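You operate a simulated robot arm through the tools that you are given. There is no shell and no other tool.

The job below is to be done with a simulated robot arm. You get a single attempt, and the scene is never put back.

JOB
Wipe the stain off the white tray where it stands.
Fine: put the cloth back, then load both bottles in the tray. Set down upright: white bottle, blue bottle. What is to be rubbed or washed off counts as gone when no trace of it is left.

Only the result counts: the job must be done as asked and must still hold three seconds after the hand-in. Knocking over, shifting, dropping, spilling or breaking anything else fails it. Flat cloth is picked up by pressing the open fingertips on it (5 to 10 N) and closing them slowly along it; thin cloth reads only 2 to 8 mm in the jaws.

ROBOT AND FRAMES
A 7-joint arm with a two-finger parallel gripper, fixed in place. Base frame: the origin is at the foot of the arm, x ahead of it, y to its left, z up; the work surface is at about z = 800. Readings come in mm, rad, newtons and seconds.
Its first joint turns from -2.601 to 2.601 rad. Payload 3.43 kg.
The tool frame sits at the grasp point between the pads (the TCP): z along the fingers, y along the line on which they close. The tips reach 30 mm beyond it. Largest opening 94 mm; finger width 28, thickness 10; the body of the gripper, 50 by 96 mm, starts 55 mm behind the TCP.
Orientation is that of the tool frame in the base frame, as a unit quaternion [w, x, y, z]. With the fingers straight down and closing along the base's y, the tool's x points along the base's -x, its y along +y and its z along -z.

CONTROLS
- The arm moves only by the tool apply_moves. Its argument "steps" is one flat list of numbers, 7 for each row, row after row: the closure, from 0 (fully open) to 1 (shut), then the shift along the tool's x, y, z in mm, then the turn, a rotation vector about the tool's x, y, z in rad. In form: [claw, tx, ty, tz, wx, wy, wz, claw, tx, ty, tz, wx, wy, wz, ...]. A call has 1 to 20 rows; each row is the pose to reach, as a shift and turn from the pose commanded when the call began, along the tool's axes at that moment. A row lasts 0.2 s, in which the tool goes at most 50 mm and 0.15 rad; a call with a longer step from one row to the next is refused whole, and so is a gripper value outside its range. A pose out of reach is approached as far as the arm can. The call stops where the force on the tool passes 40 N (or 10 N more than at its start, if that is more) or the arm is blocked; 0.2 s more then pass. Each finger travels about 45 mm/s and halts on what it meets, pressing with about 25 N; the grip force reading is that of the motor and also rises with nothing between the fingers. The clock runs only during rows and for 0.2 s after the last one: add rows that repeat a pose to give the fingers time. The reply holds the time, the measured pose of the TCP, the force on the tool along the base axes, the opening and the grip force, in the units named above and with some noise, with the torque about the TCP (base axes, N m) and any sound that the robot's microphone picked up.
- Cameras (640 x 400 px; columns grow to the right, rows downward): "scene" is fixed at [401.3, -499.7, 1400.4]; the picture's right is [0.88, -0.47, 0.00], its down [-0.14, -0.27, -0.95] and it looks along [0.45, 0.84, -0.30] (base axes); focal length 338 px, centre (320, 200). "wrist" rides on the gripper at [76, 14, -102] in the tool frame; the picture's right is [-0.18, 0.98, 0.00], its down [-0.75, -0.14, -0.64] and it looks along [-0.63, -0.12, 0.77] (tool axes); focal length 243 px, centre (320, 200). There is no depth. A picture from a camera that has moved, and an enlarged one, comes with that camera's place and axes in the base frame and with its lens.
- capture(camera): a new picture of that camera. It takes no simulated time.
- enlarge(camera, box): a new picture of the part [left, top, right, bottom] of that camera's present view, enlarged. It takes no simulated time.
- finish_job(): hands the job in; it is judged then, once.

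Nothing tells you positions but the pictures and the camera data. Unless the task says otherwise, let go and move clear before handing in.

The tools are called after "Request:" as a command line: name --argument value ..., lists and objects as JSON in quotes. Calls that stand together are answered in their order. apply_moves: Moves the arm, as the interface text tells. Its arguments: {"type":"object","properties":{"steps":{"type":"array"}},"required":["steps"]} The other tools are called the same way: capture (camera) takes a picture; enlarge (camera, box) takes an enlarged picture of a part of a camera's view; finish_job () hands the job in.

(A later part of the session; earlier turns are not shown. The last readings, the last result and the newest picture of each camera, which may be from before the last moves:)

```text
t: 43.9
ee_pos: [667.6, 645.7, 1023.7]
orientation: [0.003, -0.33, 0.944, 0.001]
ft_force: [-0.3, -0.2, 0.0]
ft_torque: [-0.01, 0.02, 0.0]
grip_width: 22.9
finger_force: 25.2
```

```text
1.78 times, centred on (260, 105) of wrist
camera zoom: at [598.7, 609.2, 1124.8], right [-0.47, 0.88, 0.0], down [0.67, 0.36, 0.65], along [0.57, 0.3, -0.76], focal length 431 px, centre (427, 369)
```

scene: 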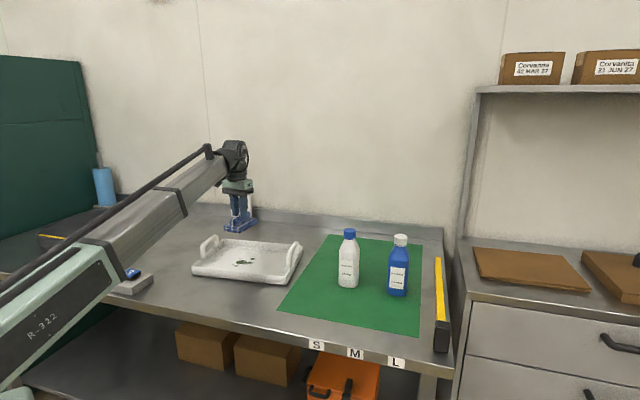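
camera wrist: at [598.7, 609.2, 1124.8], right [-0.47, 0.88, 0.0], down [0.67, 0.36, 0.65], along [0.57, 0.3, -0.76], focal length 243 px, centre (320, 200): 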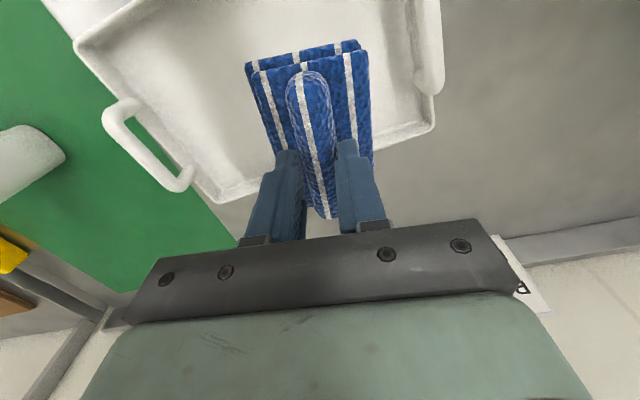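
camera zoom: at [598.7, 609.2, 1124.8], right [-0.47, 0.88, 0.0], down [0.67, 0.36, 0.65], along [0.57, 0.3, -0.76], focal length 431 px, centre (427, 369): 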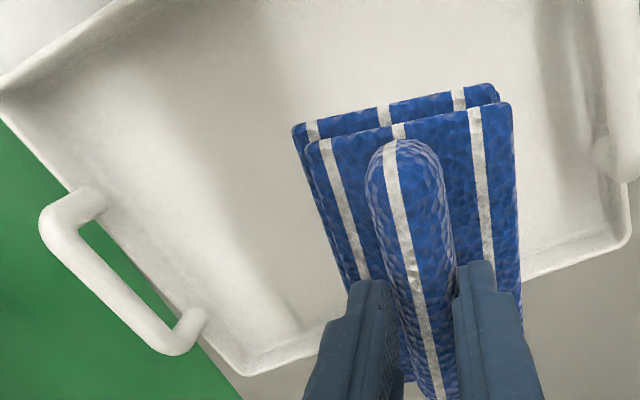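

No trace is visible so far. I'll carry the cloth back above its original spot, at z 1080, and check the tray floor from that angle too.

Request:
apply_moves --steps '[1, 1.7, 6.1, -5, 0, 0, 0, 1, 4.2, 15.2, -14, 0, 0, 0, 1, 8.4, 30.4, -24, 0, 0, 0, 1, 13.5, 48.7, -34, 0, 0, 0, 1, 18.6, 66.9, -44, 0, 0, 0, 1, 23.6, 85.1, -52, 0, 0, 0, 1, 28.7, 103.4, -56, 0, 0, 0, 1, 33.8, 121.6, -56, 0, 0, 0, 1, 38.8, 139.9, -56, 0, 0, 0, 1, 43.9, 158.1, -56, 0, 0, 0, 1, 49, 176.4, -56, 0, 0, 0, 1, 54, 194.6, -56, 0, 0, 0, 1, 59.1, 212.9, -56, 0, 0, 0, 1, 64.1, 231.1, -56, 0, 0, 0, 1, 69.2, 249.4, -56, 0, 0, 0, 1, 74.3, 267.6, -56, 0, 0, 0, 1, 78.5, 282.8, -56, 0, 0, 0, 1, 81.9, 295, -56, 0, 0, 0, 1, 83.6, 301.1, -56, 0, 0, 0, 1, 84.4, 304.1, -56, 0, 0, 0]'

Request:
capture --camera "wrist"

Request:
enlarge --camera "wrist" --box '[0, 50, 260, 240]'

Request:
enlarge --camera "scene" --box '[195, 238, 300, 285]'

```text
t: 48.1
ee_pos: [413.0, 831.2, 1079.0]
orientation: [0.004, -0.328, 0.945, 0.002]
ft_force: [0.2, -0.5, -0.3]
ft_torque: [0.01, 0.01, 0.01]
grip_width: 23.0
finger_force: 25.1
```

```text
taken
camera wrist: at [343.7, 794.1, 1179.4], right [-0.47, 0.88, 0.0], down [0.67, 0.36, 0.65], along [0.57, 0.3, -0.76], focal length 243 px, centre (320, 200)
```

wrist: 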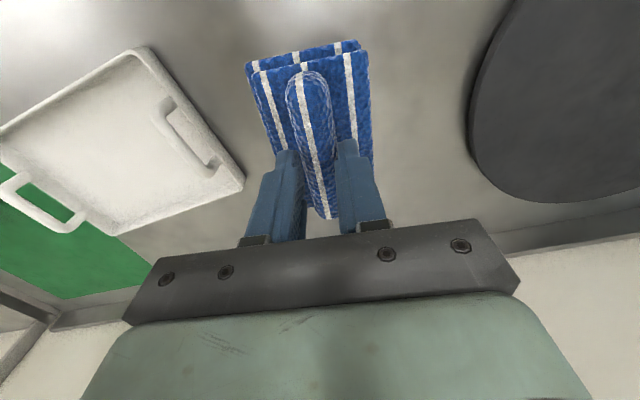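

```text
2.11 times, centred on (130, 145) of wrist
camera zoom: at [343.7, 794.1, 1179.4], right [-0.47, 0.88, 0.0], down [0.67, 0.36, 0.65], along [0.57, 0.3, -0.76], focal length 511 px, centre (720, 316)
```

zoom: 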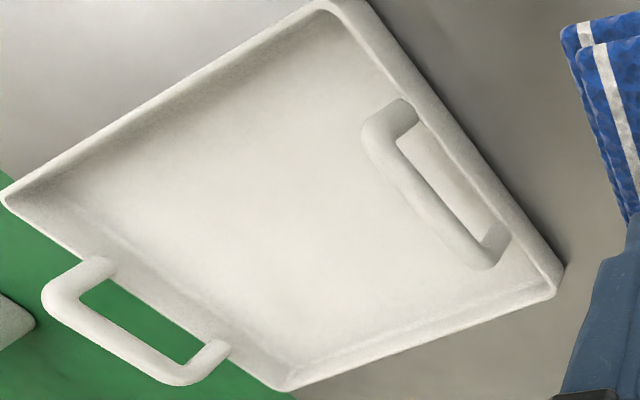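

```text
6.10 times, centred on (248, 262) of scene
camera zoom: at [401.3, -499.7, 1400.4], right [0.88, -0.47, 0.0], down [-0.14, -0.27, -0.95], along [0.45, 0.84, -0.3], focal length 2062 px, centre (762, -175)
```

zoom: 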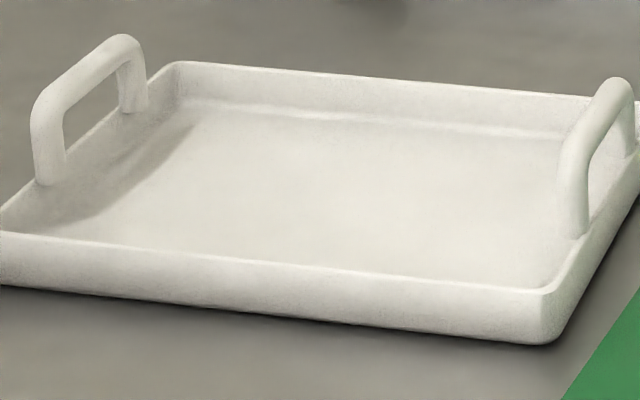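

The tray floor is spotless. I'll now lower the cloth back onto its original spot, slowing near the bench.

Request:
apply_moves --steps '[1, 0, 0, 4, 0, 0, 0, 1, 0, 0, 12, 0, 0, 0, 1, 0, 0, 26, 0, 0, 0, 1, 0, 0, 44, 0, 0, 0, 1, 0, 0, 64, 0, 0, 0, 1, 0, 0, 84, 0, 0, 0, 1, 0, 0, 104, 0, 0, 0, 1, 0, 0, 124, 0, 0, 0, 1, 0, 0, 144, 0, 0, 0, 1, 0, 0, 162, 0, 0, 0, 1, 0, 0, 178, 0, 0, 0, 1, 0, 0, 190, 0, 0, 0, 1, 0, 0, 198, 0, 0, 0, 1, 0, 0, 203, 0, 0, 0, 1, 0, 0, 206, 0, 0, 0, 1, 0, 0, 207, 0, 0, 0]'

Request:
enlarge --camera "scene" --box '[120, 210, 210, 280]'

```text
t: 51.5
ee_pos: [415.1, 832.3, 870.4]
orientation: [0.004, -0.33, 0.944, 0.001]
ft_force: [0.5, -0.3, -0.6]
ft_torque: [-0.03, 0.0, 0.01]
grip_width: 23.0
finger_force: 25.3
```

```text
5.71 times, centred on (165, 245) of scene
camera zoom: at [401.3, -499.7, 1400.4], right [0.88, -0.47, 0.0], down [-0.14, -0.27, -0.95], along [0.45, 0.84, -0.3], focal length 1933 px, centre (1206, -57)
```

zoom: 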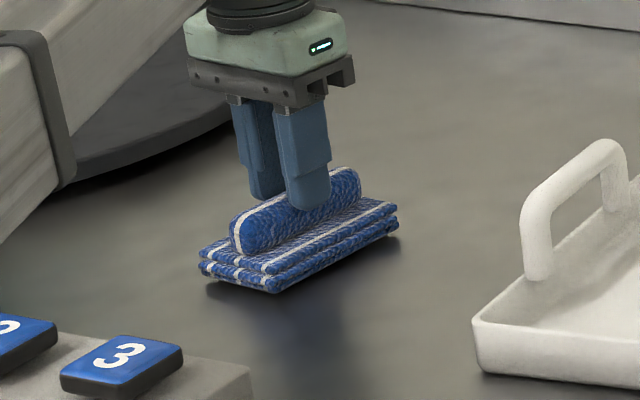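

Request:
apply_moves --steps '[1, 0, 0, 1, 0, 0, 0, 1, 0, 0, 2, 0, 0, 0, 1, 0, 0, 3, 0, 0, 0, 1, 0, 0, 3, 0, 0, 0]'

```text
t: 52.5
ee_pos: [414.4, 832.4, 868.0]
orientation: [0.004, -0.33, 0.944, 0.001]
ft_force: [0.0, 0.1, -0.4]
ft_torque: [-0.01, 0.0, 0.0]
grip_width: 22.9
finger_force: 24.8
```

Request:
apply_moves --steps '[1, 1, 0, 0.7, 0, 0, 0, 1, 2, 0, 1.5, 0, 0, 0, 1, 2, 0, 2, 0, 0, 0, 1, 2, 0, 2, 0, 0, 0]'

```text
t: 53.5
ee_pos: [412.5, 830.4, 867.5]
orientation: [0.004, -0.33, 0.944, 0.002]
ft_force: [-0.6, 2.6, 11.4]
ft_torque: [0.04, 0.06, 0.0]
grip_width: 22.8
finger_force: 25.1
```

The cloth is touching the bench at 11 N. I'll ease off and release slowly.

Request:
apply_moves --steps '[1, 0, 0, -0.7, 0, 0, 0, 1, 0, 0, -0.8, 0, 0, 0, 0.85, 0, 0, -0.8, 0, 0, 0, 0.75, 0, 0, -0.8, 0, 0, 0, 0.65, 0, 0, -0.8, 0, 0, 0, 0.5, 0, 0, -0.8, 0, 0, 0, 0.5, 0, 0, -0.8, 0, 0, 0]'

Request:
enlarge --camera "scene" --box '[120, 210, 210, 280]'

Request:
capture --camera "wrist"

```text
t: 55.1
ee_pos: [414.0, 830.6, 869.3]
orientation: [0.005, -0.33, 0.944, 0.002]
ft_force: [-0.3, 0.6, -0.3]
ft_torque: [0.02, 0.02, 0.0]
grip_width: 46.8
finger_force: 0.1
```

```text
5.71 times, centred on (165, 245) of scene
camera zoom: at [401.3, -499.7, 1400.4], right [0.88, -0.47, 0.0], down [-0.14, -0.27, -0.95], along [0.45, 0.84, -0.3], focal length 1933 px, centre (1206, -57)
```

zoom: 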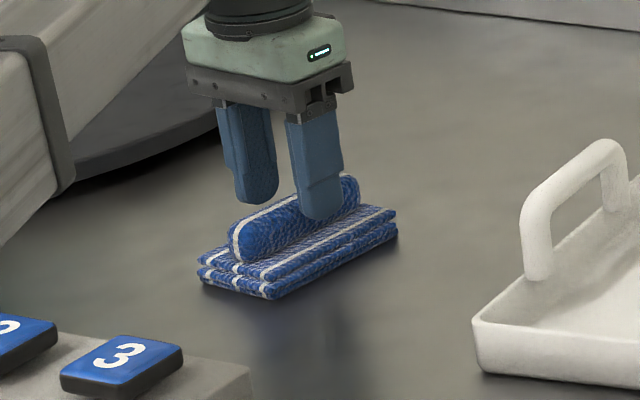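

```text
taken
camera wrist: at [344.2, 793.9, 968.7], right [-0.47, 0.88, 0.0], down [0.67, 0.36, 0.65], along [0.57, 0.3, -0.76], focal length 243 px, centre (320, 200)
```

wrist: 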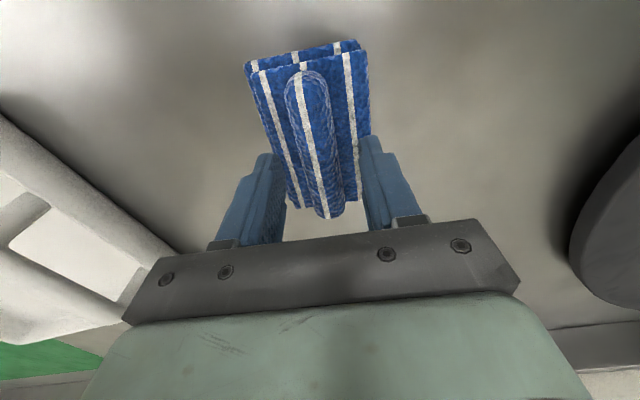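

The cloth is back exactly where it was. Now I'll rise, open fully, and swing over toward the bottles to view them from above.

Request:
apply_moves --steps '[0.5, 0, 0, -3, 0, 0, 0, 0.5, 0, 0, -10, 0, 0, 0, 0.5, 0, 0, -22, 0, 0, 0, 0.4, 0, 0, -38, 0, 0, 0, 0.3, 0, 0, -56, 0, 0, 0, 0.2, 0, 0, -76, 0, 0, 0, 0.1, 0, 0, -96, 0, 0, 0, 0, 0, 0, -116, 0, 0, 0, 0, 0, 0, -136, 0, 0, 0, 0, 0, 0, -156, 0, 0, 0, 0, 0, 0, -176, 0, 0, 0, 0, 0, 0, -196, 0, 0, 0, 0, 0, 0, -214, 0, 0, 0, 0, 0, 0, -228, 0, 0, 0, 0, 0, 0, -238, 0, 0, 0, 0, 0, 0, -244, 0, 0, 0, 0, 0, 0, -247, 0, 0, 0]'

Request:
capture --camera "scene"

Request:
capture --camera "wrist"

```text
t: 58.7
ee_pos: [411.2, 827.8, 1114.4]
orientation: [0.003, -0.33, 0.944, 0.002]
ft_force: [0.3, -0.1, -0.9]
ft_torque: [0.0, -0.02, -0.03]
grip_width: 93.9
finger_force: 0.1
```

```text
taken
```

scene: 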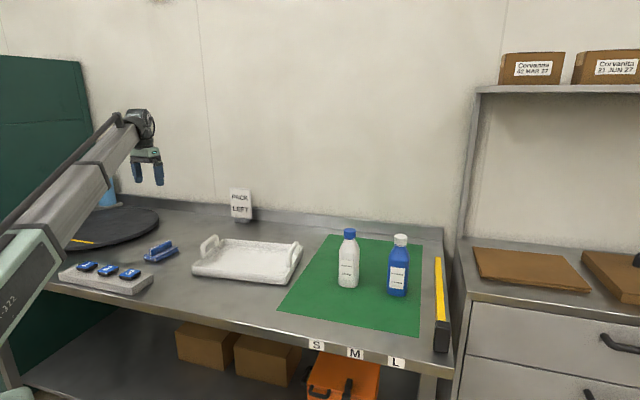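

```text
taken
camera wrist: at [342.4, 791.3, 1215.6], right [-0.47, 0.88, 0.0], down [0.67, 0.36, 0.65], along [0.57, 0.3, -0.76], focal length 243 px, centre (320, 200)
```

wrist: 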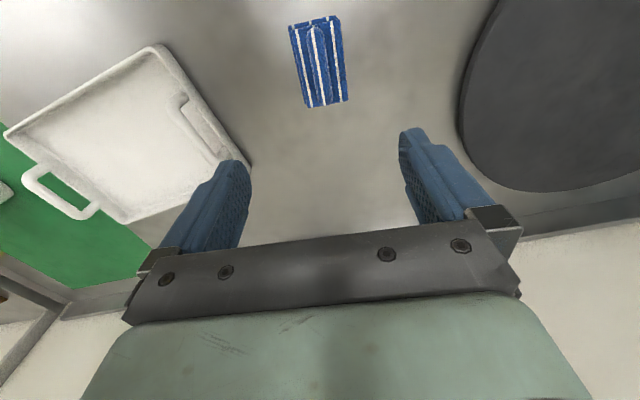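

The path is clear. I'll swing toward the bottles in two legs, turning the wrist gradually to face them.

Request:
apply_moves --steps '[0, 0.5, -3.2, -0.3, 0, 0, 0.002, 0, 1.4, -9.6, -0.8, 0, 0, 0.006, 0, 3.2, -22.4, -1.8, 0, 0, 0.013, 0, 5.5, -38.4, -3.1, 0, 0, 0.023, 0, 8.2, -57.7, -4.7, 0, 0, 0.034, 0, 10.9, -76.9, -6.2, 0, 0, 0.046, 0, 13.7, -96.1, -7.8, 0, 0, 0.057, 0, 16.4, -115.3, -9.4, 0, 0, 0.068, 0, 19.2, -134.6, -10.9, 0, 0, 0.08, 0, 21.9, -153.8, -12.5, 0, 0, 0.091, 0, 24.6, -173, -14, 0, 0, 0.103, 0, 27.4, -192.2, -15.6, 0, 0, 0.114, 0, 30.1, -211.5, -17.2, 0, 0, 0.125, 0, 32.8, -230.7, -18.7, 0, 0, 0.137, 0, 35.6, -249.9, -20.3, 0, 0, 0.148, 0, 38.3, -269.1, -21.8, 0, 0, 0.16, 0, 41, -288.4, -23.4, 0, 0, 0.171, 0, 43.3, -304.4, -24.7, 0, 0, 0.18, 0, 44.7, -314, -25.5, 0, 0, 0.186, 0, 45.6, -320.4, -26, 0, 0, 0.19]'

```text
t: 62.9
ee_pos: [574.1, 548.3, 1140.3]
orientation: [0.004, -0.238, 0.971, 0.001]
ft_force: [0.2, 0.4, -0.7]
ft_torque: [0.0, -0.02, 0.0]
grip_width: 94.1
finger_force: 0.0
```

Request:
apply_moves --steps '[0, -0.2, -3.2, -0.1, 0, 0, 0.002, 0, -0.6, -9.7, -0.3, 0, 0, 0.006, 0, -1.3, -22.6, -0.7, 0, 0, 0.013, 0, -2.2, -38.8, -1.2, 0, 0, 0.022, 0, -3.3, -58.1, -1.8, 0, 0, 0.033, 0, -4.5, -77.5, -2.4, 0, 0, 0.044, 0, -5.6, -96.9, -3, 0, 0, 0.056, 0, -6.7, -116.3, -3.6, 0, 0, 0.067, 0, -7.8, -135.7, -4.2, 0, 0, 0.078, 0, -8.9, -155, -4.8, 0, 0, 0.089, 0, -10, -174.4, -5.4, 0, 0, 0.1, 0, -11.2, -193.8, -6, 0, 0, 0.111, 0, -12.3, -213.2, -6.6, 0, 0, 0.122, 0, -13.4, -232.6, -7.2, 0, 0, 0.133, 0, -14.5, -251.9, -7.8, 0, 0, 0.144, 0, -15.6, -271.3, -8.4, 0, 0, 0.155, 0, -16.7, -290.7, -9, 0, 0, 0.167, 0, -17.7, -306.9, -9.5, 0, 0, 0.176, 0, -18.2, -316.5, -9.8, 0, 0, 0.181, 0, -18.6, -323, -10, 0, 0, 0.185]'

Request:
capture --camera "wrist"

Request:
capture --camera "scene"

```text
t: 65.9
ee_pos: [688.7, 358.2, 1146.9]
orientation: [0.006, -0.174, 0.985, 0.002]
ft_force: [6.0, -0.6, -7.2]
ft_torque: [0.26, 0.06, 0.18]
grip_width: 94.1
finger_force: 0.0
stopped in row 14: the force on the tool passed its limit at 42 N (the readings are from after the stop); the commanded pose is now the measured one
```

```text
taken
camera wrist: at [611.6, 345.4, 1247.3], right [-0.17, 0.99, 0.01], down [0.75, 0.12, 0.65], along [0.64, 0.11, -0.76], focal length 243 px, centre (320, 200)
```

wrist: 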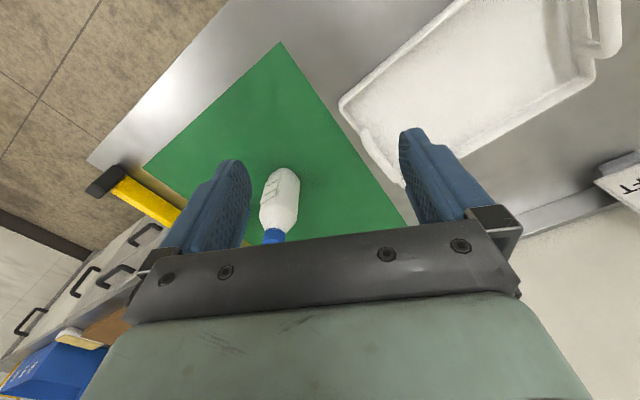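

```text
taken
```

scene: 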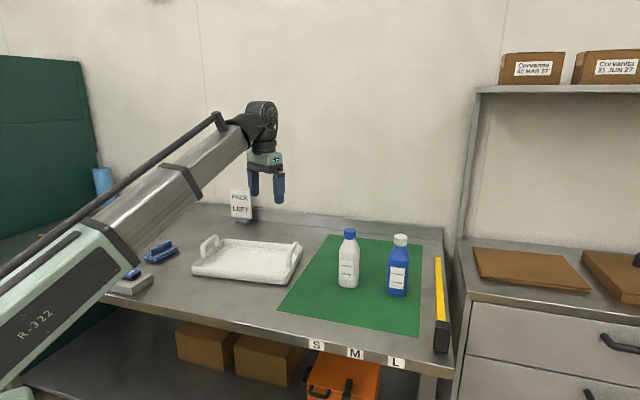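

That was another mid-air force spike, and both happened at a radius under about 780 mm at this height. It's likely an arm posture limit, so I'll keep the radius larger. Now I'll look closer at the white bottle.

Request:
enlarge --camera "wrist" --box '[220, 130, 360, 250]'

Request:
enlarge --camera "scene" --box '[310, 210, 430, 310]'

```text
3.33 times, centred on (290, 190) of wrist
camera zoom: at [611.6, 345.4, 1247.3], right [-0.17, 0.99, 0.01], down [0.75, 0.12, 0.65], along [0.64, 0.11, -0.76], focal length 809 px, centre (420, 233)
```

zoom: 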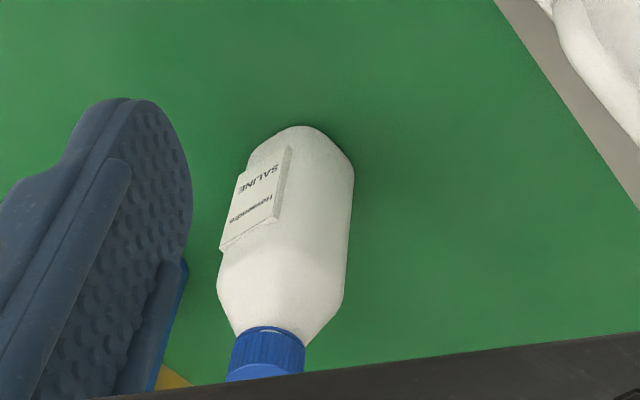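

```text
4.00 times, centred on (370, 260) of scene
camera zoom: at [401.3, -499.7, 1400.4], right [0.88, -0.47, 0.0], down [-0.14, -0.27, -0.95], along [0.45, 0.84, -0.3], focal length 1353 px, centre (120, -40)
```

zoom: 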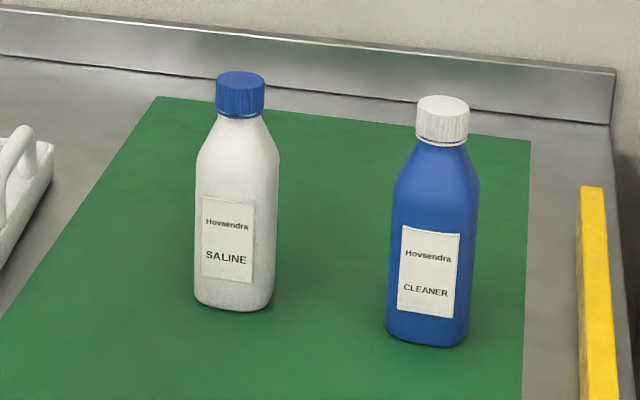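

Both bottles have rounded-square bodies, and their faces are turned about 38–45° to the base axes. I'll move outward slowly to a better viewing pose.

Request:
apply_moves --steps '[0, -1, -2, 0.5, 0, 0, 0, 0, -3, -7, 1.5, 0, 0, 0, 0, -5.5, -16, 3, 0, 0, 0, 0, -8.5, -27, 5, 0, 0, 0, 0, -11.5, -39, 7, 0, 0, 0, 0, -14.5, -51, 9, 0, 0, 0, 0, -17.5, -63, 11, 0, 0, 0, 0, -20.5, -75, 13, 0, 0, 0, 0, -23.5, -87, 15, 0, 0, 0, 0, -26.5, -99, 17, 0, 0, 0, 0, -29.5, -111, 19, 0, 0, 0, 0, -32.5, -123, 21, 0, 0, 0, 0, -35.5, -135, 22, 0, 0, 0, 0, -39, -147, 23, 0, 0, 0, 0, -42, -159, 24, 0, 0, 0, 0, -45, -170, 25, 0, 0, 0, 0, -48, -179, 26, 0, 0, 0, 0, -49.5, -184, 27, 0, 0, 0, 0, -50, -186.6, 27, 0, 0, 0]'

Request:
capture --camera "wrist"

```text
t: 69.9
ee_pos: [799.0, 200.8, 1118.2]
orientation: [0.005, -0.174, 0.985, 0.003]
ft_force: [0.3, -1.1, 0.1]
ft_torque: [-0.02, 0.07, -0.02]
grip_width: 94.1
finger_force: 0.2
```

```text
taken
camera wrist: at [722.1, 187.3, 1220.4], right [-0.16, 0.99, 0.01], down [0.75, 0.12, 0.65], along [0.64, 0.11, -0.76], focal length 243 px, centre (320, 200)
```

wrist: 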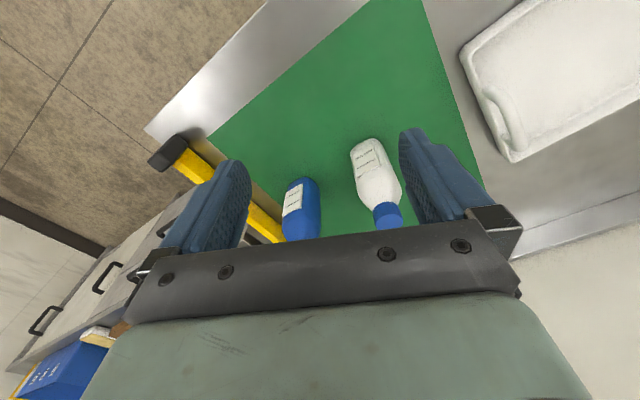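

Request:
enlarge --camera "wrist" --box '[250, 120, 430, 250]'

Request:
capture --camera "scene"

```text
3.08 times, centred on (340, 185) of wrist
camera zoom: at [722.1, 187.3, 1220.4], right [-0.16, 0.99, 0.01], down [0.75, 0.12, 0.65], along [0.64, 0.11, -0.76], focal length 746 px, centre (258, 246)
```

zoom: 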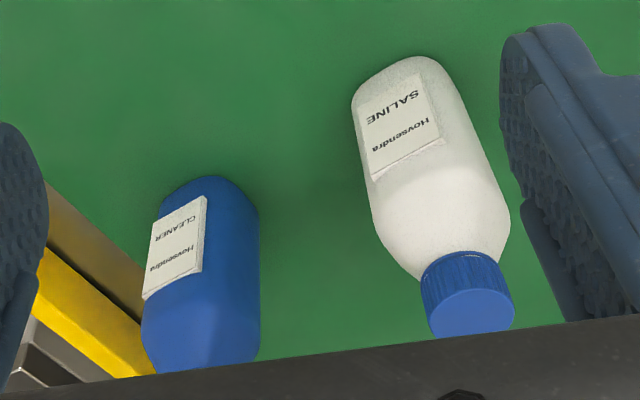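

```text
taken
```

scene: 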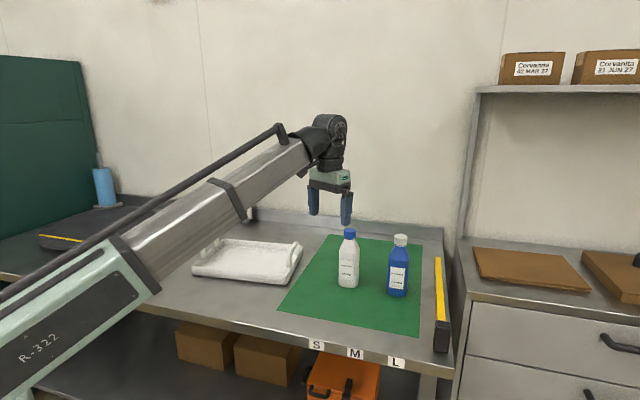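

Request:
enlarge --camera "scene" --box '[290, 160, 420, 241]'

Request:
enlarge --camera "scene" --box '[325, 220, 425, 303]'

```text
4.92 times, centred on (355, 200) of scene
camera zoom: at [401.3, -499.7, 1400.4], right [0.88, -0.47, 0.0], down [-0.14, -0.27, -0.95], along [0.45, 0.84, -0.3], focal length 1665 px, centre (148, 198)
```

zoom: 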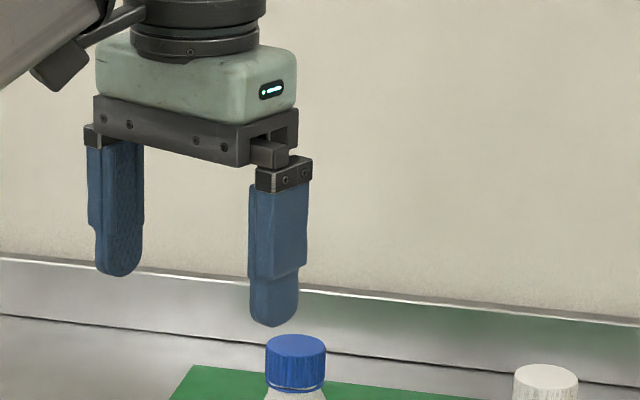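

```text
4.82 times, centred on (375, 262) of scene
camera zoom: at [401.3, -499.7, 1400.4], right [0.88, -0.47, 0.0], down [-0.14, -0.27, -0.95], along [0.45, 0.84, -0.3], focal length 1630 px, centre (55, -96)
```

zoom: 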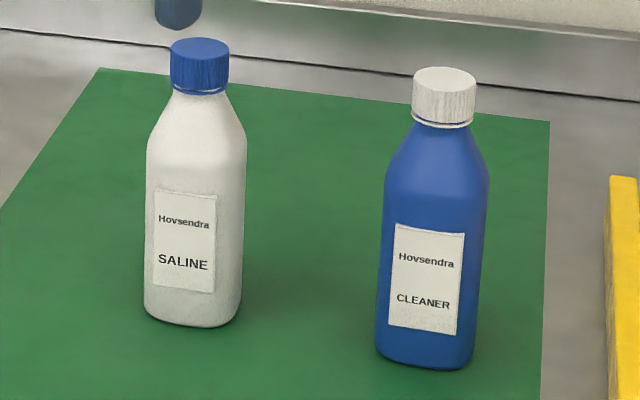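

Combining the views, the white bottle is at about (941, 320) with faces at about 39.5°, and the blue is at about (1053, 207) with faces at roughly 42–44°. Each is about 60 mm wide and 189 mm tall. Both lie beyond vertical reach, so I'll grip them with a tilted tool. First I'll yaw to line up with the white bottle.

Request:
apply_moves --steps '[0, 0, 0, 0, 0, 0, -0.015, 0, 0, 0, 0, 0, 0, -0.045, 0, 0, 0, 0, 0, 0, -0.085, 0, 0, 0, 0, 0, 0, -0.13, 0, 0, 0, 0, 0, 0, -0.175, 0, 0, 0, 0, 0, 0, -0.22, 0, 0, 0, 0, 0, 0, -0.265, 0, 0, 0, 0, 0, 0, -0.305, 0, 0, 0, 0, 0, 0, -0.33, 0, 0, 0, 0, 0, 0, -0.34, 0, 0, 0, 0, 0, 0, -0.34]'

Request:
capture --camera "wrist"

```text
t: 72.3
ee_pos: [799.4, 200.6, 1118.8]
orientation: [0.006, -0.339, 0.941, 0.002]
ft_force: [-0.6, 0.1, -0.2]
ft_torque: [0.01, -0.01, 0.01]
grip_width: 94.1
finger_force: 0.1
```

```text
taken
camera wrist: at [730.6, 162.6, 1219.3], right [-0.48, 0.87, 0.0], down [0.66, 0.37, 0.65], along [0.57, 0.32, -0.76], focal length 243 px, centre (320, 200)
```

wrist: 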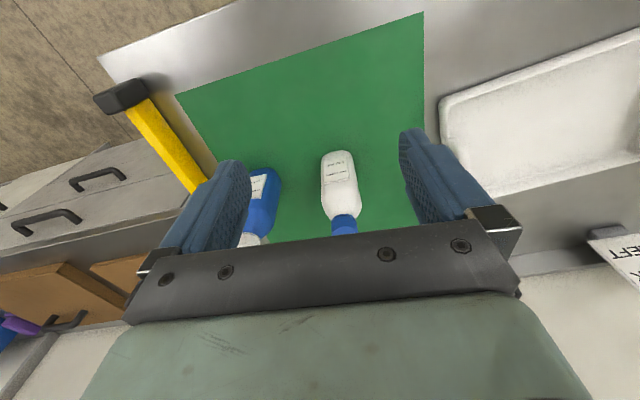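

Request:
enlarge --camera "wrist" --box '[230, 130, 400, 245]'

```text
3.48 times, centred on (315, 188) of wrist
camera zoom: at [730.6, 162.6, 1219.3], right [-0.48, 0.87, 0.0], down [0.66, 0.37, 0.65], along [0.57, 0.32, -0.76], focal length 844 px, centre (337, 244)
```

zoom: 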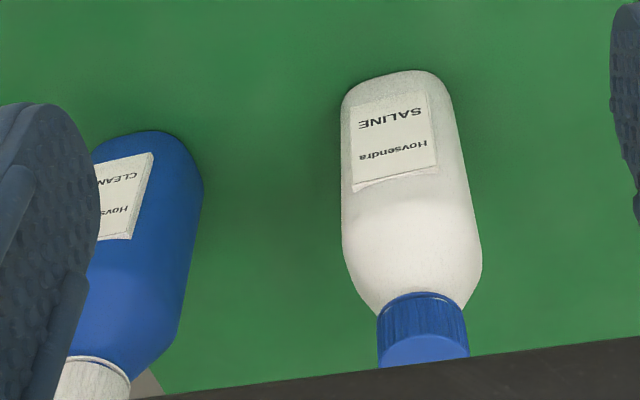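

The tool yaw already matches the label face, and the bottle centre works out to about (942, 321). Next I'll tilt the tool outward by 60° while descending to a standoff pose in line with the bottle.

Request:
apply_moves --steps '[0, -0.5, 0, 1.2, 0, -0.01, 0, 0, -1.6, 0.1, 3.6, 0, -0.031, 0, 0, -3.2, 0.1, 7.2, 0, -0.062, 0, 0, -5.3, 0.2, 12, 0, -0.104, 0, 0, -8, 0.3, 17.9, 0, -0.155, 0, 0, -10.6, 0.4, 23.9, 0, -0.207, 0, 0, -13.8, 0.5, 31.1, 0, -0.269, 0, 0, -17, 0.7, 38.2, 0, -0.331, 0, 0, -20.1, 0.8, 45.4, 0, -0.393, 0, 0, -23.3, 0.9, 52.6, 0, -0.455, 0, 0, -26.5, 1, 59.8, 0, -0.518, 0, 0, -29.7, 1.2, 66.9, 0, -0.58, 0, 0, -32.9, 1.3, 74.1, 0, -0.642, 0, 0, -36, 1.4, 81.3, 0, -0.704, 0, 0, -39.2, 1.6, 88.4, 0, -0.766, 0, 0, -42.4, 1.7, 95.6, 0, -0.828, 0, 0, -45.6, 1.8, 102.8, 0, -0.89, 0, 0, -48.8, 1.9, 109.9, 0, -0.952, 0, 0, -51.4, 2, 115.9, 0, -1.004, 0, 0, -53, 2.1, 119.5, 0, -1.035, 0]'

Request:
capture --camera "scene"

Request:
capture --camera "wrist"

```text
t: 76.5
ee_pos: [841.6, 236.9, 999.9]
orientation: [0.471, -0.294, 0.814, 0.17]
ft_force: [-0.5, -0.3, 0.7]
ft_torque: [0.01, -0.07, -0.02]
grip_width: 94.2
finger_force: 0.1
```

```text
taken
```

scene: 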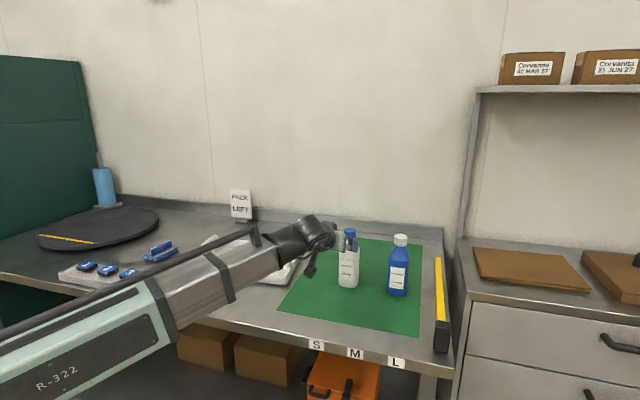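

```text
taken
camera wrist: at [734.8, 167.5, 985.3], right [-0.56, 0.82, 0.16], down [-0.05, -0.22, 0.97], along [0.83, 0.53, 0.16], focal length 243 px, centre (320, 200)
```

wrist: 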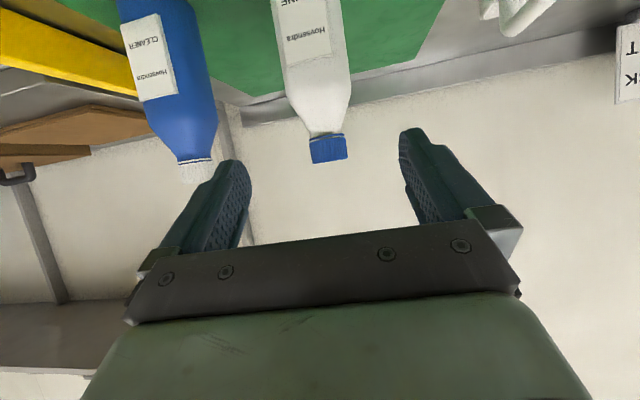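

The tilted pose was reached cleanly and the bottle is centred between the fingers. I'll drop the standoff by 47 mm so the approach line ends mid-body.

Request:
apply_moves --steps '[0, 2.6, 0, 1.5, 0, 0, 0, 0, 8.7, 0, 5, 0, 0, 0, 0, 17.3, 0, 10, 0, 0, 0, 0, 26, 0, 15, 0, 0, 0, 0, 33, 0, 19, 0, 0, 0, 0, 38, 0, 22, 0, 0, 0, 0, 40.7, 0, 23.5, 0, 0, 0, 0, 40.7, 0, 23.5, 0, 0, 0]'

Request:
capture --camera "wrist"

Request:
enlarge --camera "scene" --box '[250, 200, 420, 310]'

```text
t: 78.3
ee_pos: [842.9, 237.8, 953.7]
orientation: [0.47, -0.294, 0.815, 0.169]
ft_force: [0.3, 0.0, -0.3]
ft_torque: [-0.03, 0.0, -0.02]
grip_width: 94.1
finger_force: 0.1
```

```text
taken
camera wrist: at [735.3, 167.6, 937.7], right [-0.56, 0.82, 0.16], down [-0.05, -0.22, 0.97], along [0.83, 0.53, 0.16], focal length 243 px, centre (320, 200)
```

wrist: 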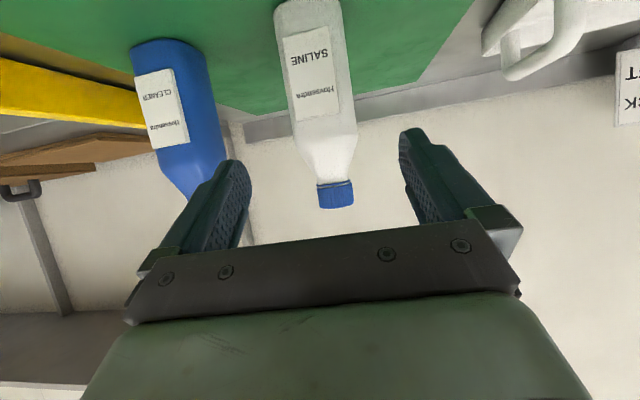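

```text
3.64 times, centred on (335, 255) of scene
camera zoom: at [401.3, -499.7, 1400.4], right [0.88, -0.47, 0.0], down [-0.14, -0.27, -0.95], along [0.45, 0.84, -0.3], focal length 1230 px, centre (266, 0)
```

zoom: 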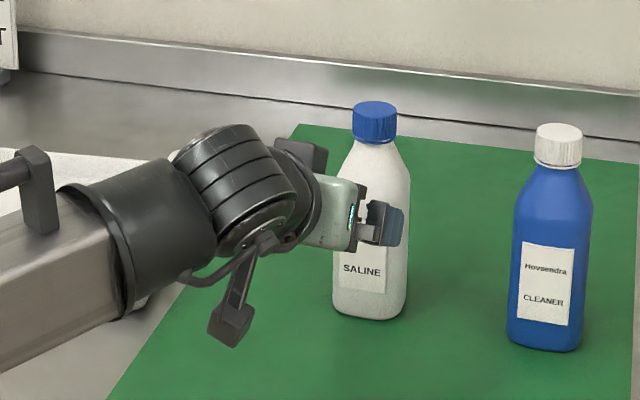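

Lateral alignment is within about 1 mm. I'll slide in along the tool axis most of the way and check the clearance.

Request:
apply_moves --steps '[0, 0, 0, 3, 0, 0, 0, 0, 0, 0, 9, 0, 0, 0, 0, 0, 0, 18, 0, 0, 0, 0, 0, 0, 29, 0, 0, 0, 0, 0, 0, 40, 0, 0, 0, 0, 0, 0, 51, 0, 0, 0, 0, 0, 0, 62, 0, 0, 0, 0, 0, 0, 73, 0, 0, 0, 0, 0, 0, 83, 0, 0, 0, 0, 0, 0, 91, 0, 0, 0, 0, 0, 0, 97, 0, 0, 0, 0, 0, 0, 100, 0, 0, 0]'

Request:
capture --camera "wrist"

Request:
enlarge --camera "scene" --box '[280, 210, 420, 310]'

```text
t: 80.9
ee_pos: [908.2, 293.9, 902.6]
orientation: [0.47, -0.293, 0.815, 0.169]
ft_force: [0.3, -0.7, 0.1]
ft_torque: [-0.02, 0.0, -0.01]
grip_width: 94.0
finger_force: 0.1
```

```text
taken
camera wrist: at [800.9, 223.3, 888.9], right [-0.56, 0.82, 0.16], down [-0.05, -0.22, 0.97], along [0.83, 0.53, 0.16], focal length 243 px, centre (320, 200)
```

wrist: 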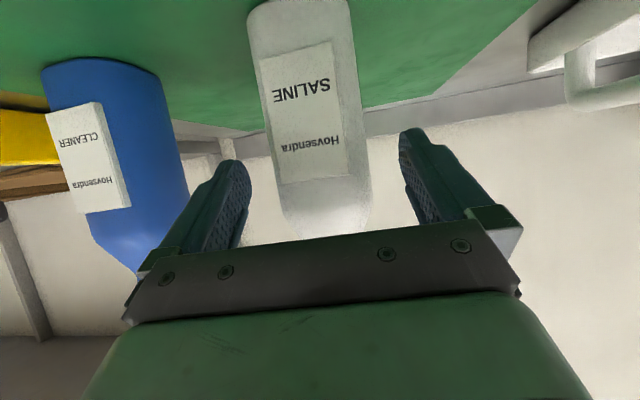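

```text
4.00 times, centred on (350, 260) of scene
camera zoom: at [401.3, -499.7, 1400.4], right [0.88, -0.47, 0.0], down [-0.14, -0.27, -0.95], along [0.45, 0.84, -0.3], focal length 1353 px, centre (200, -40)
```

zoom: 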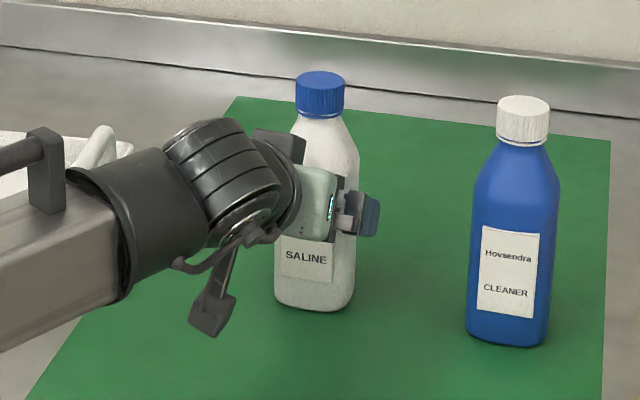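

It's still well centred. I'll advance the final 40 mm slowly.

Request:
apply_moves --steps '[0, 0, 0, 3, 0, 0, 0, 0, 0, 0, 8, 0, 0, 0, 0, 0, 0, 14, 0, 0, 0, 0, 0, 0, 20, 0, 0, 0, 0, 0, 0, 26, 0, 0, 0, 0, 0, 0, 31, 0, 0, 0, 0, 0, 0, 35, 0, 0, 0, 0, 0, 0, 38, 0, 0, 0, 0, 0, 0, 40, 0, 0, 0]'

Request:
capture --camera "wrist"

Request:
enlarge --camera "scene" --box '[280, 210, 420, 310]'

```text
t: 82.9
ee_pos: [934.0, 313.3, 883.5]
orientation: [0.471, -0.293, 0.815, 0.169]
ft_force: [1.1, 0.5, 0.5]
ft_torque: [0.02, -0.03, 0.0]
grip_width: 94.0
finger_force: 0.2
```

```text
taken
camera wrist: at [827.2, 243.6, 867.9], right [-0.56, 0.82, 0.16], down [-0.05, -0.22, 0.97], along [0.83, 0.53, 0.16], focal length 243 px, centre (320, 200)
```

wrist: 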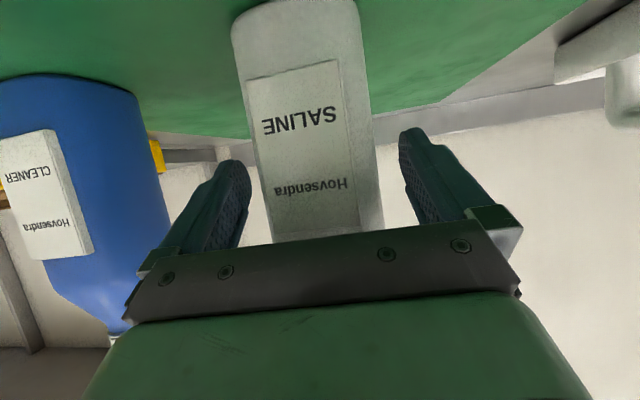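

```text
4.00 times, centred on (350, 260) of scene
camera zoom: at [401.3, -499.7, 1400.4], right [0.88, -0.47, 0.0], down [-0.14, -0.27, -0.95], along [0.45, 0.84, -0.3], focal length 1353 px, centre (200, -40)
```

zoom: 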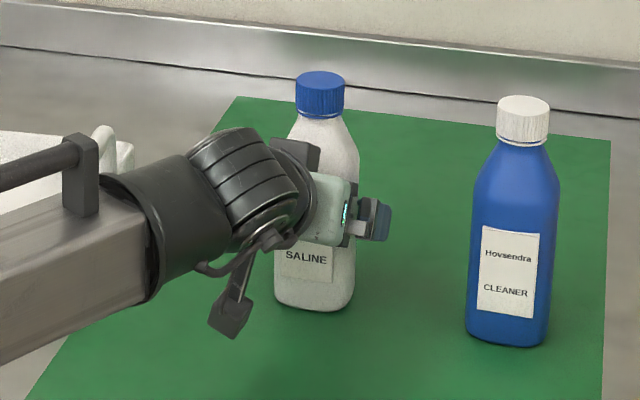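

The bottle sits centred between the pads. I'll close gently now.

Request:
apply_moves --steps '[0.1, 0, 0, 0, 0, 0, 0, 0.2, 0, 0, 0, 0, 0, 0, 0.25, 0, 0, 0, 0, 0, 0, 0.3, 0, 0, 0, 0, 0, 0, 0.34, 0, 0, 0, 0, 0, 0, 0.38, 0, 0, 0, 0, 0, 0, 0.42, 0, 0, 0, 0, 0, 0, 0.46, 0, 0, 0, 0, 0, 0, 0.55, 0, 0, 0, 0, 0, 0, 0.7, 0, 0, 0, 0, 0, 0, 1, 0, 0, 0, 0, 0, 0, 1, 0, 0, 0, 0, 0, 0]'

Request:
capture --camera "wrist"

Request:
enlarge --camera "scene" --box '[280, 210, 420, 310]'

```text
t: 85.5
ee_pos: [933.7, 313.3, 883.2]
orientation: [0.47, -0.294, 0.815, 0.17]
ft_force: [0.0, -1.3, -0.5]
ft_torque: [0.0, 0.0, -0.01]
grip_width: 67.5
finger_force: 24.8
```

```text
taken
camera wrist: at [827.2, 243.5, 867.9], right [-0.56, 0.82, 0.16], down [-0.05, -0.22, 0.97], along [0.83, 0.53, 0.16], focal length 243 px, centre (320, 200)
```

wrist: 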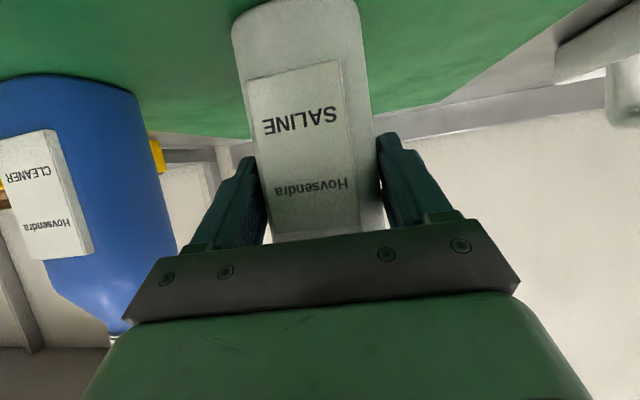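

```text
4.00 times, centred on (350, 260) of scene
camera zoom: at [401.3, -499.7, 1400.4], right [0.88, -0.47, 0.0], down [-0.14, -0.27, -0.95], along [0.45, 0.84, -0.3], focal length 1353 px, centre (200, -40)
```

zoom: 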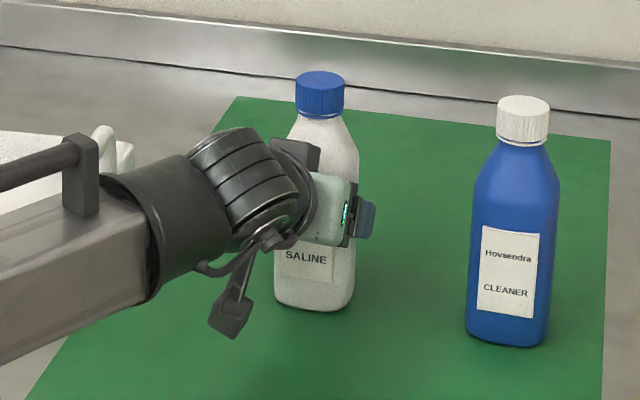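

The white bottle is gripped at 67.5 mm and hasn't moved. I'll lift it straight up slowly.

Request:
apply_moves --steps '[1, -0.9, 0, -0.5, 0, 0, 0, 1, -2.6, 0, -1.5, 0, 0, 0, 1, -5.2, 0, -3, 0, 0, 0, 1, -8.7, 0, -5, 0, 0, 0, 1, -12.1, 0, -7, 0, 0, 0, 1, -15.6, 0, -9, 0, 0, 0, 1, -17.3, 0, -10, 0, 0, 0, 1, -17.3, 0, -10, 0, 0, 0]'

Request:
capture --camera "wrist"

Request:
enlarge --camera "scene" --box '[280, 210, 420, 310]'

```text
t: 87.3
ee_pos: [934.5, 314.2, 903.4]
orientation: [0.471, -0.293, 0.814, 0.17]
ft_force: [-0.3, -0.1, -4.8]
ft_torque: [-0.05, 0.01, 0.0]
grip_width: 67.2
finger_force: 25.1
```

```text
taken
camera wrist: at [827.6, 244.8, 887.9], right [-0.56, 0.82, 0.16], down [-0.05, -0.22, 0.97], along [0.83, 0.53, 0.16], focal length 243 px, centre (320, 200)
```

wrist: 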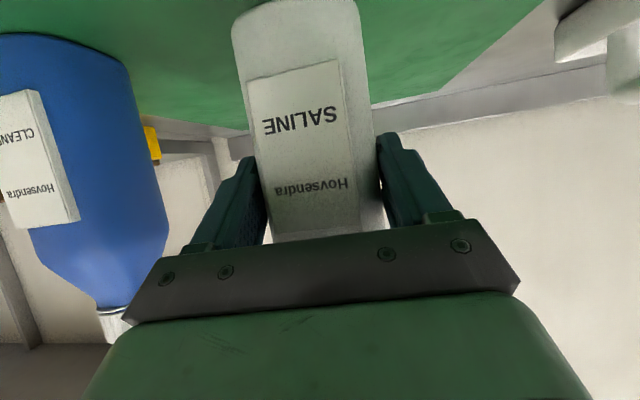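

```text
4.00 times, centred on (350, 260) of scene
camera zoom: at [401.3, -499.7, 1400.4], right [0.88, -0.47, 0.0], down [-0.14, -0.27, -0.95], along [0.45, 0.84, -0.3], focal length 1353 px, centre (200, -40)
```

zoom: 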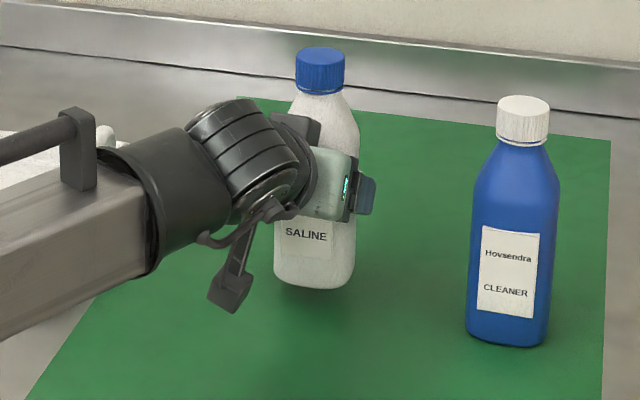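

The bottle lifted upright with no slip and weighs about 5 N. I'll continue up to clear the tray handles.

Request:
apply_moves --steps '[1, -1.7, 0, -1, 0, 0, 0, 1, -5.2, 0, -3, 0, 0, 0, 1, -10.4, 0, -6, 0, 0, 0, 1, -17.3, 0, -10, 0, 0, 0, 1, -25.1, 0, -14.4, 0, 0, 0, 1, -33.8, 0, -19.4, 0, 0, 0, 1, -42.5, 0, -24.4, 0, 0, 0, 1, -51.1, 0, -29.4, 0, 0, 0, 1, -59.8, 0, -34.4, 0, 0, 0, 1, -68.5, 0, -39.3, 0, 0, 0, 1, -77.1, 0, -44.3, 0, 0, 0, 1, -85.8, 0, -49.3, 0, 0, 0, 1, -94.5, 0, -54.3, 0, 0, 0, 1, -102.3, 0, -58.8, 0, 0, 0, 1, -108.4, 0, -62.3, 0, 0, 0, 1, -112.7, 0, -64.7, 0, 0, 0, 1, -115, 0, -66, 0, 0, 0, 1, -115, 0, -66, 0, 0, 0]'

Request:
capture --camera "scene"

```text
t: 91.1
ee_pos: [935.5, 316.2, 1035.2]
orientation: [0.471, -0.293, 0.815, 0.169]
ft_force: [-0.9, -0.3, -5.6]
ft_torque: [-0.04, 0.05, 0.06]
grip_width: 67.4
finger_force: 25.0
```

```text
taken
```

scene: 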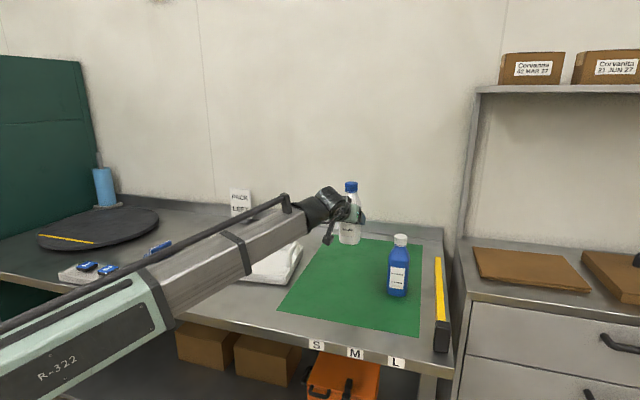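

I'll carry the bottle toward the tray at moderate speed in two legs.

Request:
apply_moves --steps '[1, 0.1, 2.1, -0.1, 0, 0, 0, 1, 0.2, 6.4, -0.4, 0, 0, 0, 1, 0.5, 13.8, -0.9, 0, 0, 0, 1, 0.9, 23.4, -1.6, 0, 0, 0, 1, 1.3, 35, -2.3, 0, 0, 0, 1, 1.8, 47.8, -3.2, 0, 0, 0, 1, 2.3, 60.5, -4, 0, 0, 0, 1, 2.8, 73.2, -4.9, 0, 0, 0, 1, 3.3, 86, -5.8, 0, 0, 0, 1, 3.8, 98.7, -6.6, 0, 0, 0, 1, 4.3, 111.5, -7.5, 0, 0, 0, 1, 4.7, 124.2, -8.3, 0, 0, 0, 1, 5.2, 136.9, -9.2, 0, 0, 0, 1, 5.7, 149.7, -10, 0, 0, 0, 1, 6.2, 162.4, -10.9, 0, 0, 0, 1, 6.7, 175.1, -11.7, 0, 0, 0, 1, 7.2, 187.9, -12.6, 0, 0, 0, 1, 7.6, 199.6, -13.3, 0, 0, 0, 1, 7.9, 208, -13.9, 0, 0, 0, 1, 8.1, 212.3, -14.2, 0, 0, 0]'

Request:
capture --camera "scene"

```text
t: 95.3
ee_pos: [787.9, 468.2, 1035.1]
orientation: [0.471, -0.293, 0.815, 0.169]
ft_force: [-0.2, 0.0, -4.7]
ft_torque: [-0.04, 0.02, 0.01]
grip_width: 67.4
finger_force: 25.0
```

```text
taken
```

scene: 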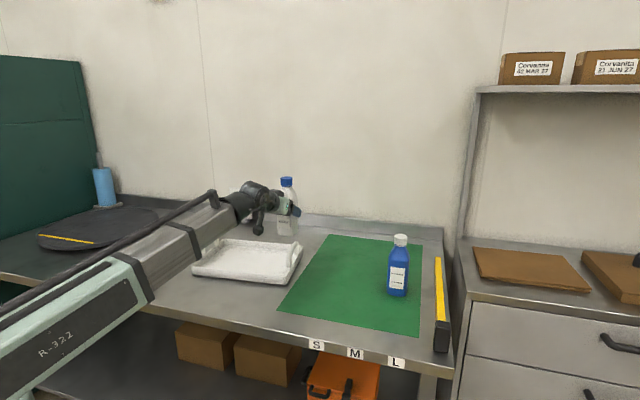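

Request:
apply_moves --steps '[1, 0.1, 2.1, -0.1, -0.001, 0, -0.0005, 1, 0.2, 6.4, -0.4, -0.002, 0, -0.0014, 1, 0.5, 13.9, -0.9, -0.005, 0, -0.003, 1, 0.9, 23.5, -1.6, -0.009, 0, -0.005, 1, 1.3, 35.2, -2.3, -0.013, 0, -0.008, 1, 1.8, 48, -3.2, -0.018, 0, -0.0105, 1, 2.3, 60.8, -4, -0.023, 0, -0.013, 1, 2.8, 73.7, -4.9, -0.028, 0, -0.016, 1, 3.2, 86.5, -5.7, -0.033, 0, -0.019, 1, 3.7, 99.3, -6.6, -0.038, 0, -0.022, 1, 4.2, 112.1, -7.4, -0.043, 0, -0.0246, 1, 4.7, 124.9, -8.3, -0.048, 0, -0.0274, 1, 5.2, 137.7, -9.1, -0.0526, 0, -0.0302, 1, 5.6, 150.5, -9.9, -0.0575, 0, -0.033, 1, 6.1, 163.3, -10.8, -0.0624, 0, -0.0358, 1, 6.6, 176.1, -11.6, -0.0673, 0, -0.0386, 1, 7.1, 189, -12.5, -0.0722, 0, -0.0414, 1, 7.5, 200.7, -13.3, -0.0767, 0, -0.044, 1, 7.8, 209.2, -13.8, -0.08, 0, -0.0459, 1, 8, 213.5, -14.1, -0.0815, 0, -0.0468]'

Request:
capture --camera "scene"

Request:
capture --camera "wrist"

```text
t: 99.5
ee_pos: [637.7, 622.1, 1036.2]
orientation: [0.462, -0.331, 0.8, 0.191]
ft_force: [0.1, 0.1, -4.6]
ft_torque: [-0.05, 0.05, -0.01]
grip_width: 67.1
finger_force: 25.4
```

```text
taken
```

scene: 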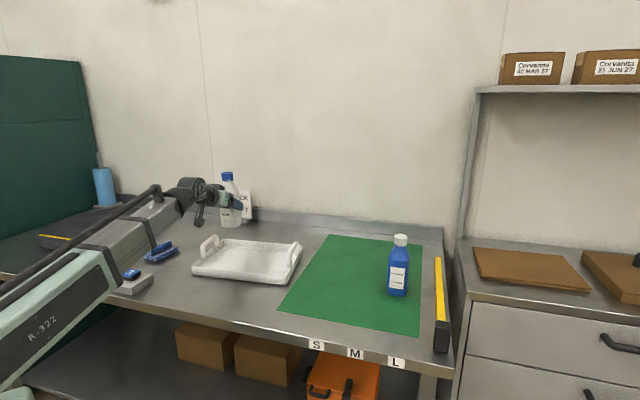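

```text
taken
camera wrist: at [537.9, 542.1, 1020.2], right [-0.63, 0.76, 0.16], down [-0.03, -0.23, 0.97], along [0.78, 0.61, 0.16], focal length 243 px, centre (320, 200)
```

wrist: 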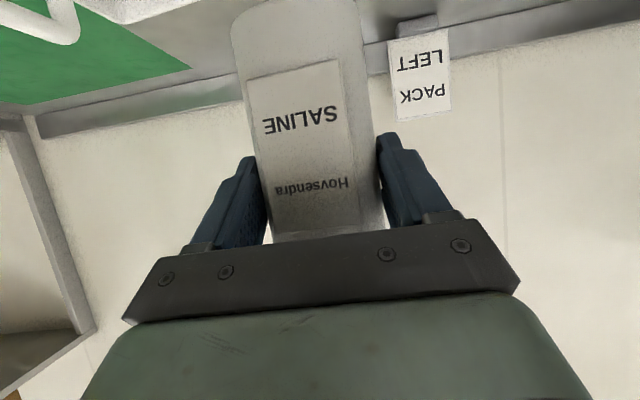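

The bottle is above the left half of the tray, upright. I'll lower it to just above the tray floor.

Request:
apply_moves --steps '[1, 1.7, 0, 1, 0, 0, 0, 1, 5.2, 0, 3, 0, 0, 0, 1, 11.3, 0, 6.5, 0, 0, 0, 1, 19, 0, 11, 0, 0, 0, 1, 27.7, 0, 16, 0, 0, 0, 1, 36.4, 0, 21, 0, 0, 0, 1, 45, 0, 25.9, 0, 0, 0, 1, 53.7, 0, 30.9, 0, 0, 0, 1, 62.3, 0, 35.9, 0, 0, 0, 1, 71, 0, 40.9, 0, 0, 0, 1, 79.6, 0, 45.9, 0, 0, 0, 1, 88.3, 0, 50.9, 0, 0, 0, 1, 96.9, 0, 55.9, 0, 0, 0, 1, 104, 0, 60, 0, 0, 0, 1, 110, 0, 63.4, 0, 0, 0, 1, 114.3, 0, 65.9, 0, 0, 0, 1, 117, 0, 67.4, 0, 0, 0, 1, 117, 0, 67.4, 0, 0, 0]'

Request:
enlarge --camera "scene" --box '[170, 190, 320, 295]'

Request:
capture --camera "wrist"

```text
t: 103.3
ee_pos: [637.9, 622.4, 900.4]
orientation: [0.462, -0.331, 0.8, 0.191]
ft_force: [0.7, -0.9, -5.3]
ft_torque: [-0.07, 0.07, -0.02]
grip_width: 67.0
finger_force: 25.1
```

```text
3.81 times, centred on (245, 242) of scene
camera zoom: at [401.3, -499.7, 1400.4], right [0.88, -0.47, 0.0], down [-0.14, -0.27, -0.95], along [0.45, 0.84, -0.3], focal length 1288 px, centre (606, 38)
```

zoom: 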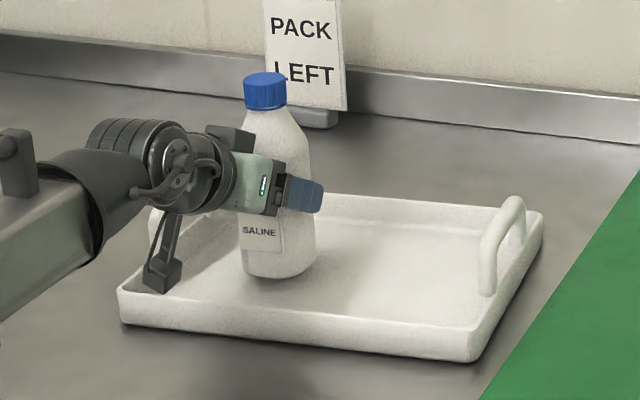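

```text
taken
camera wrist: at [537.9, 542.8, 885.0], right [-0.63, 0.76, 0.16], down [-0.03, -0.23, 0.97], along [0.78, 0.61, 0.16], focal length 243 px, centre (320, 200)
```

wrist: 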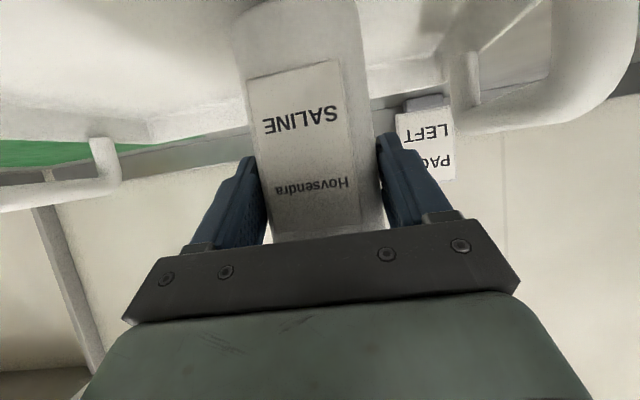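

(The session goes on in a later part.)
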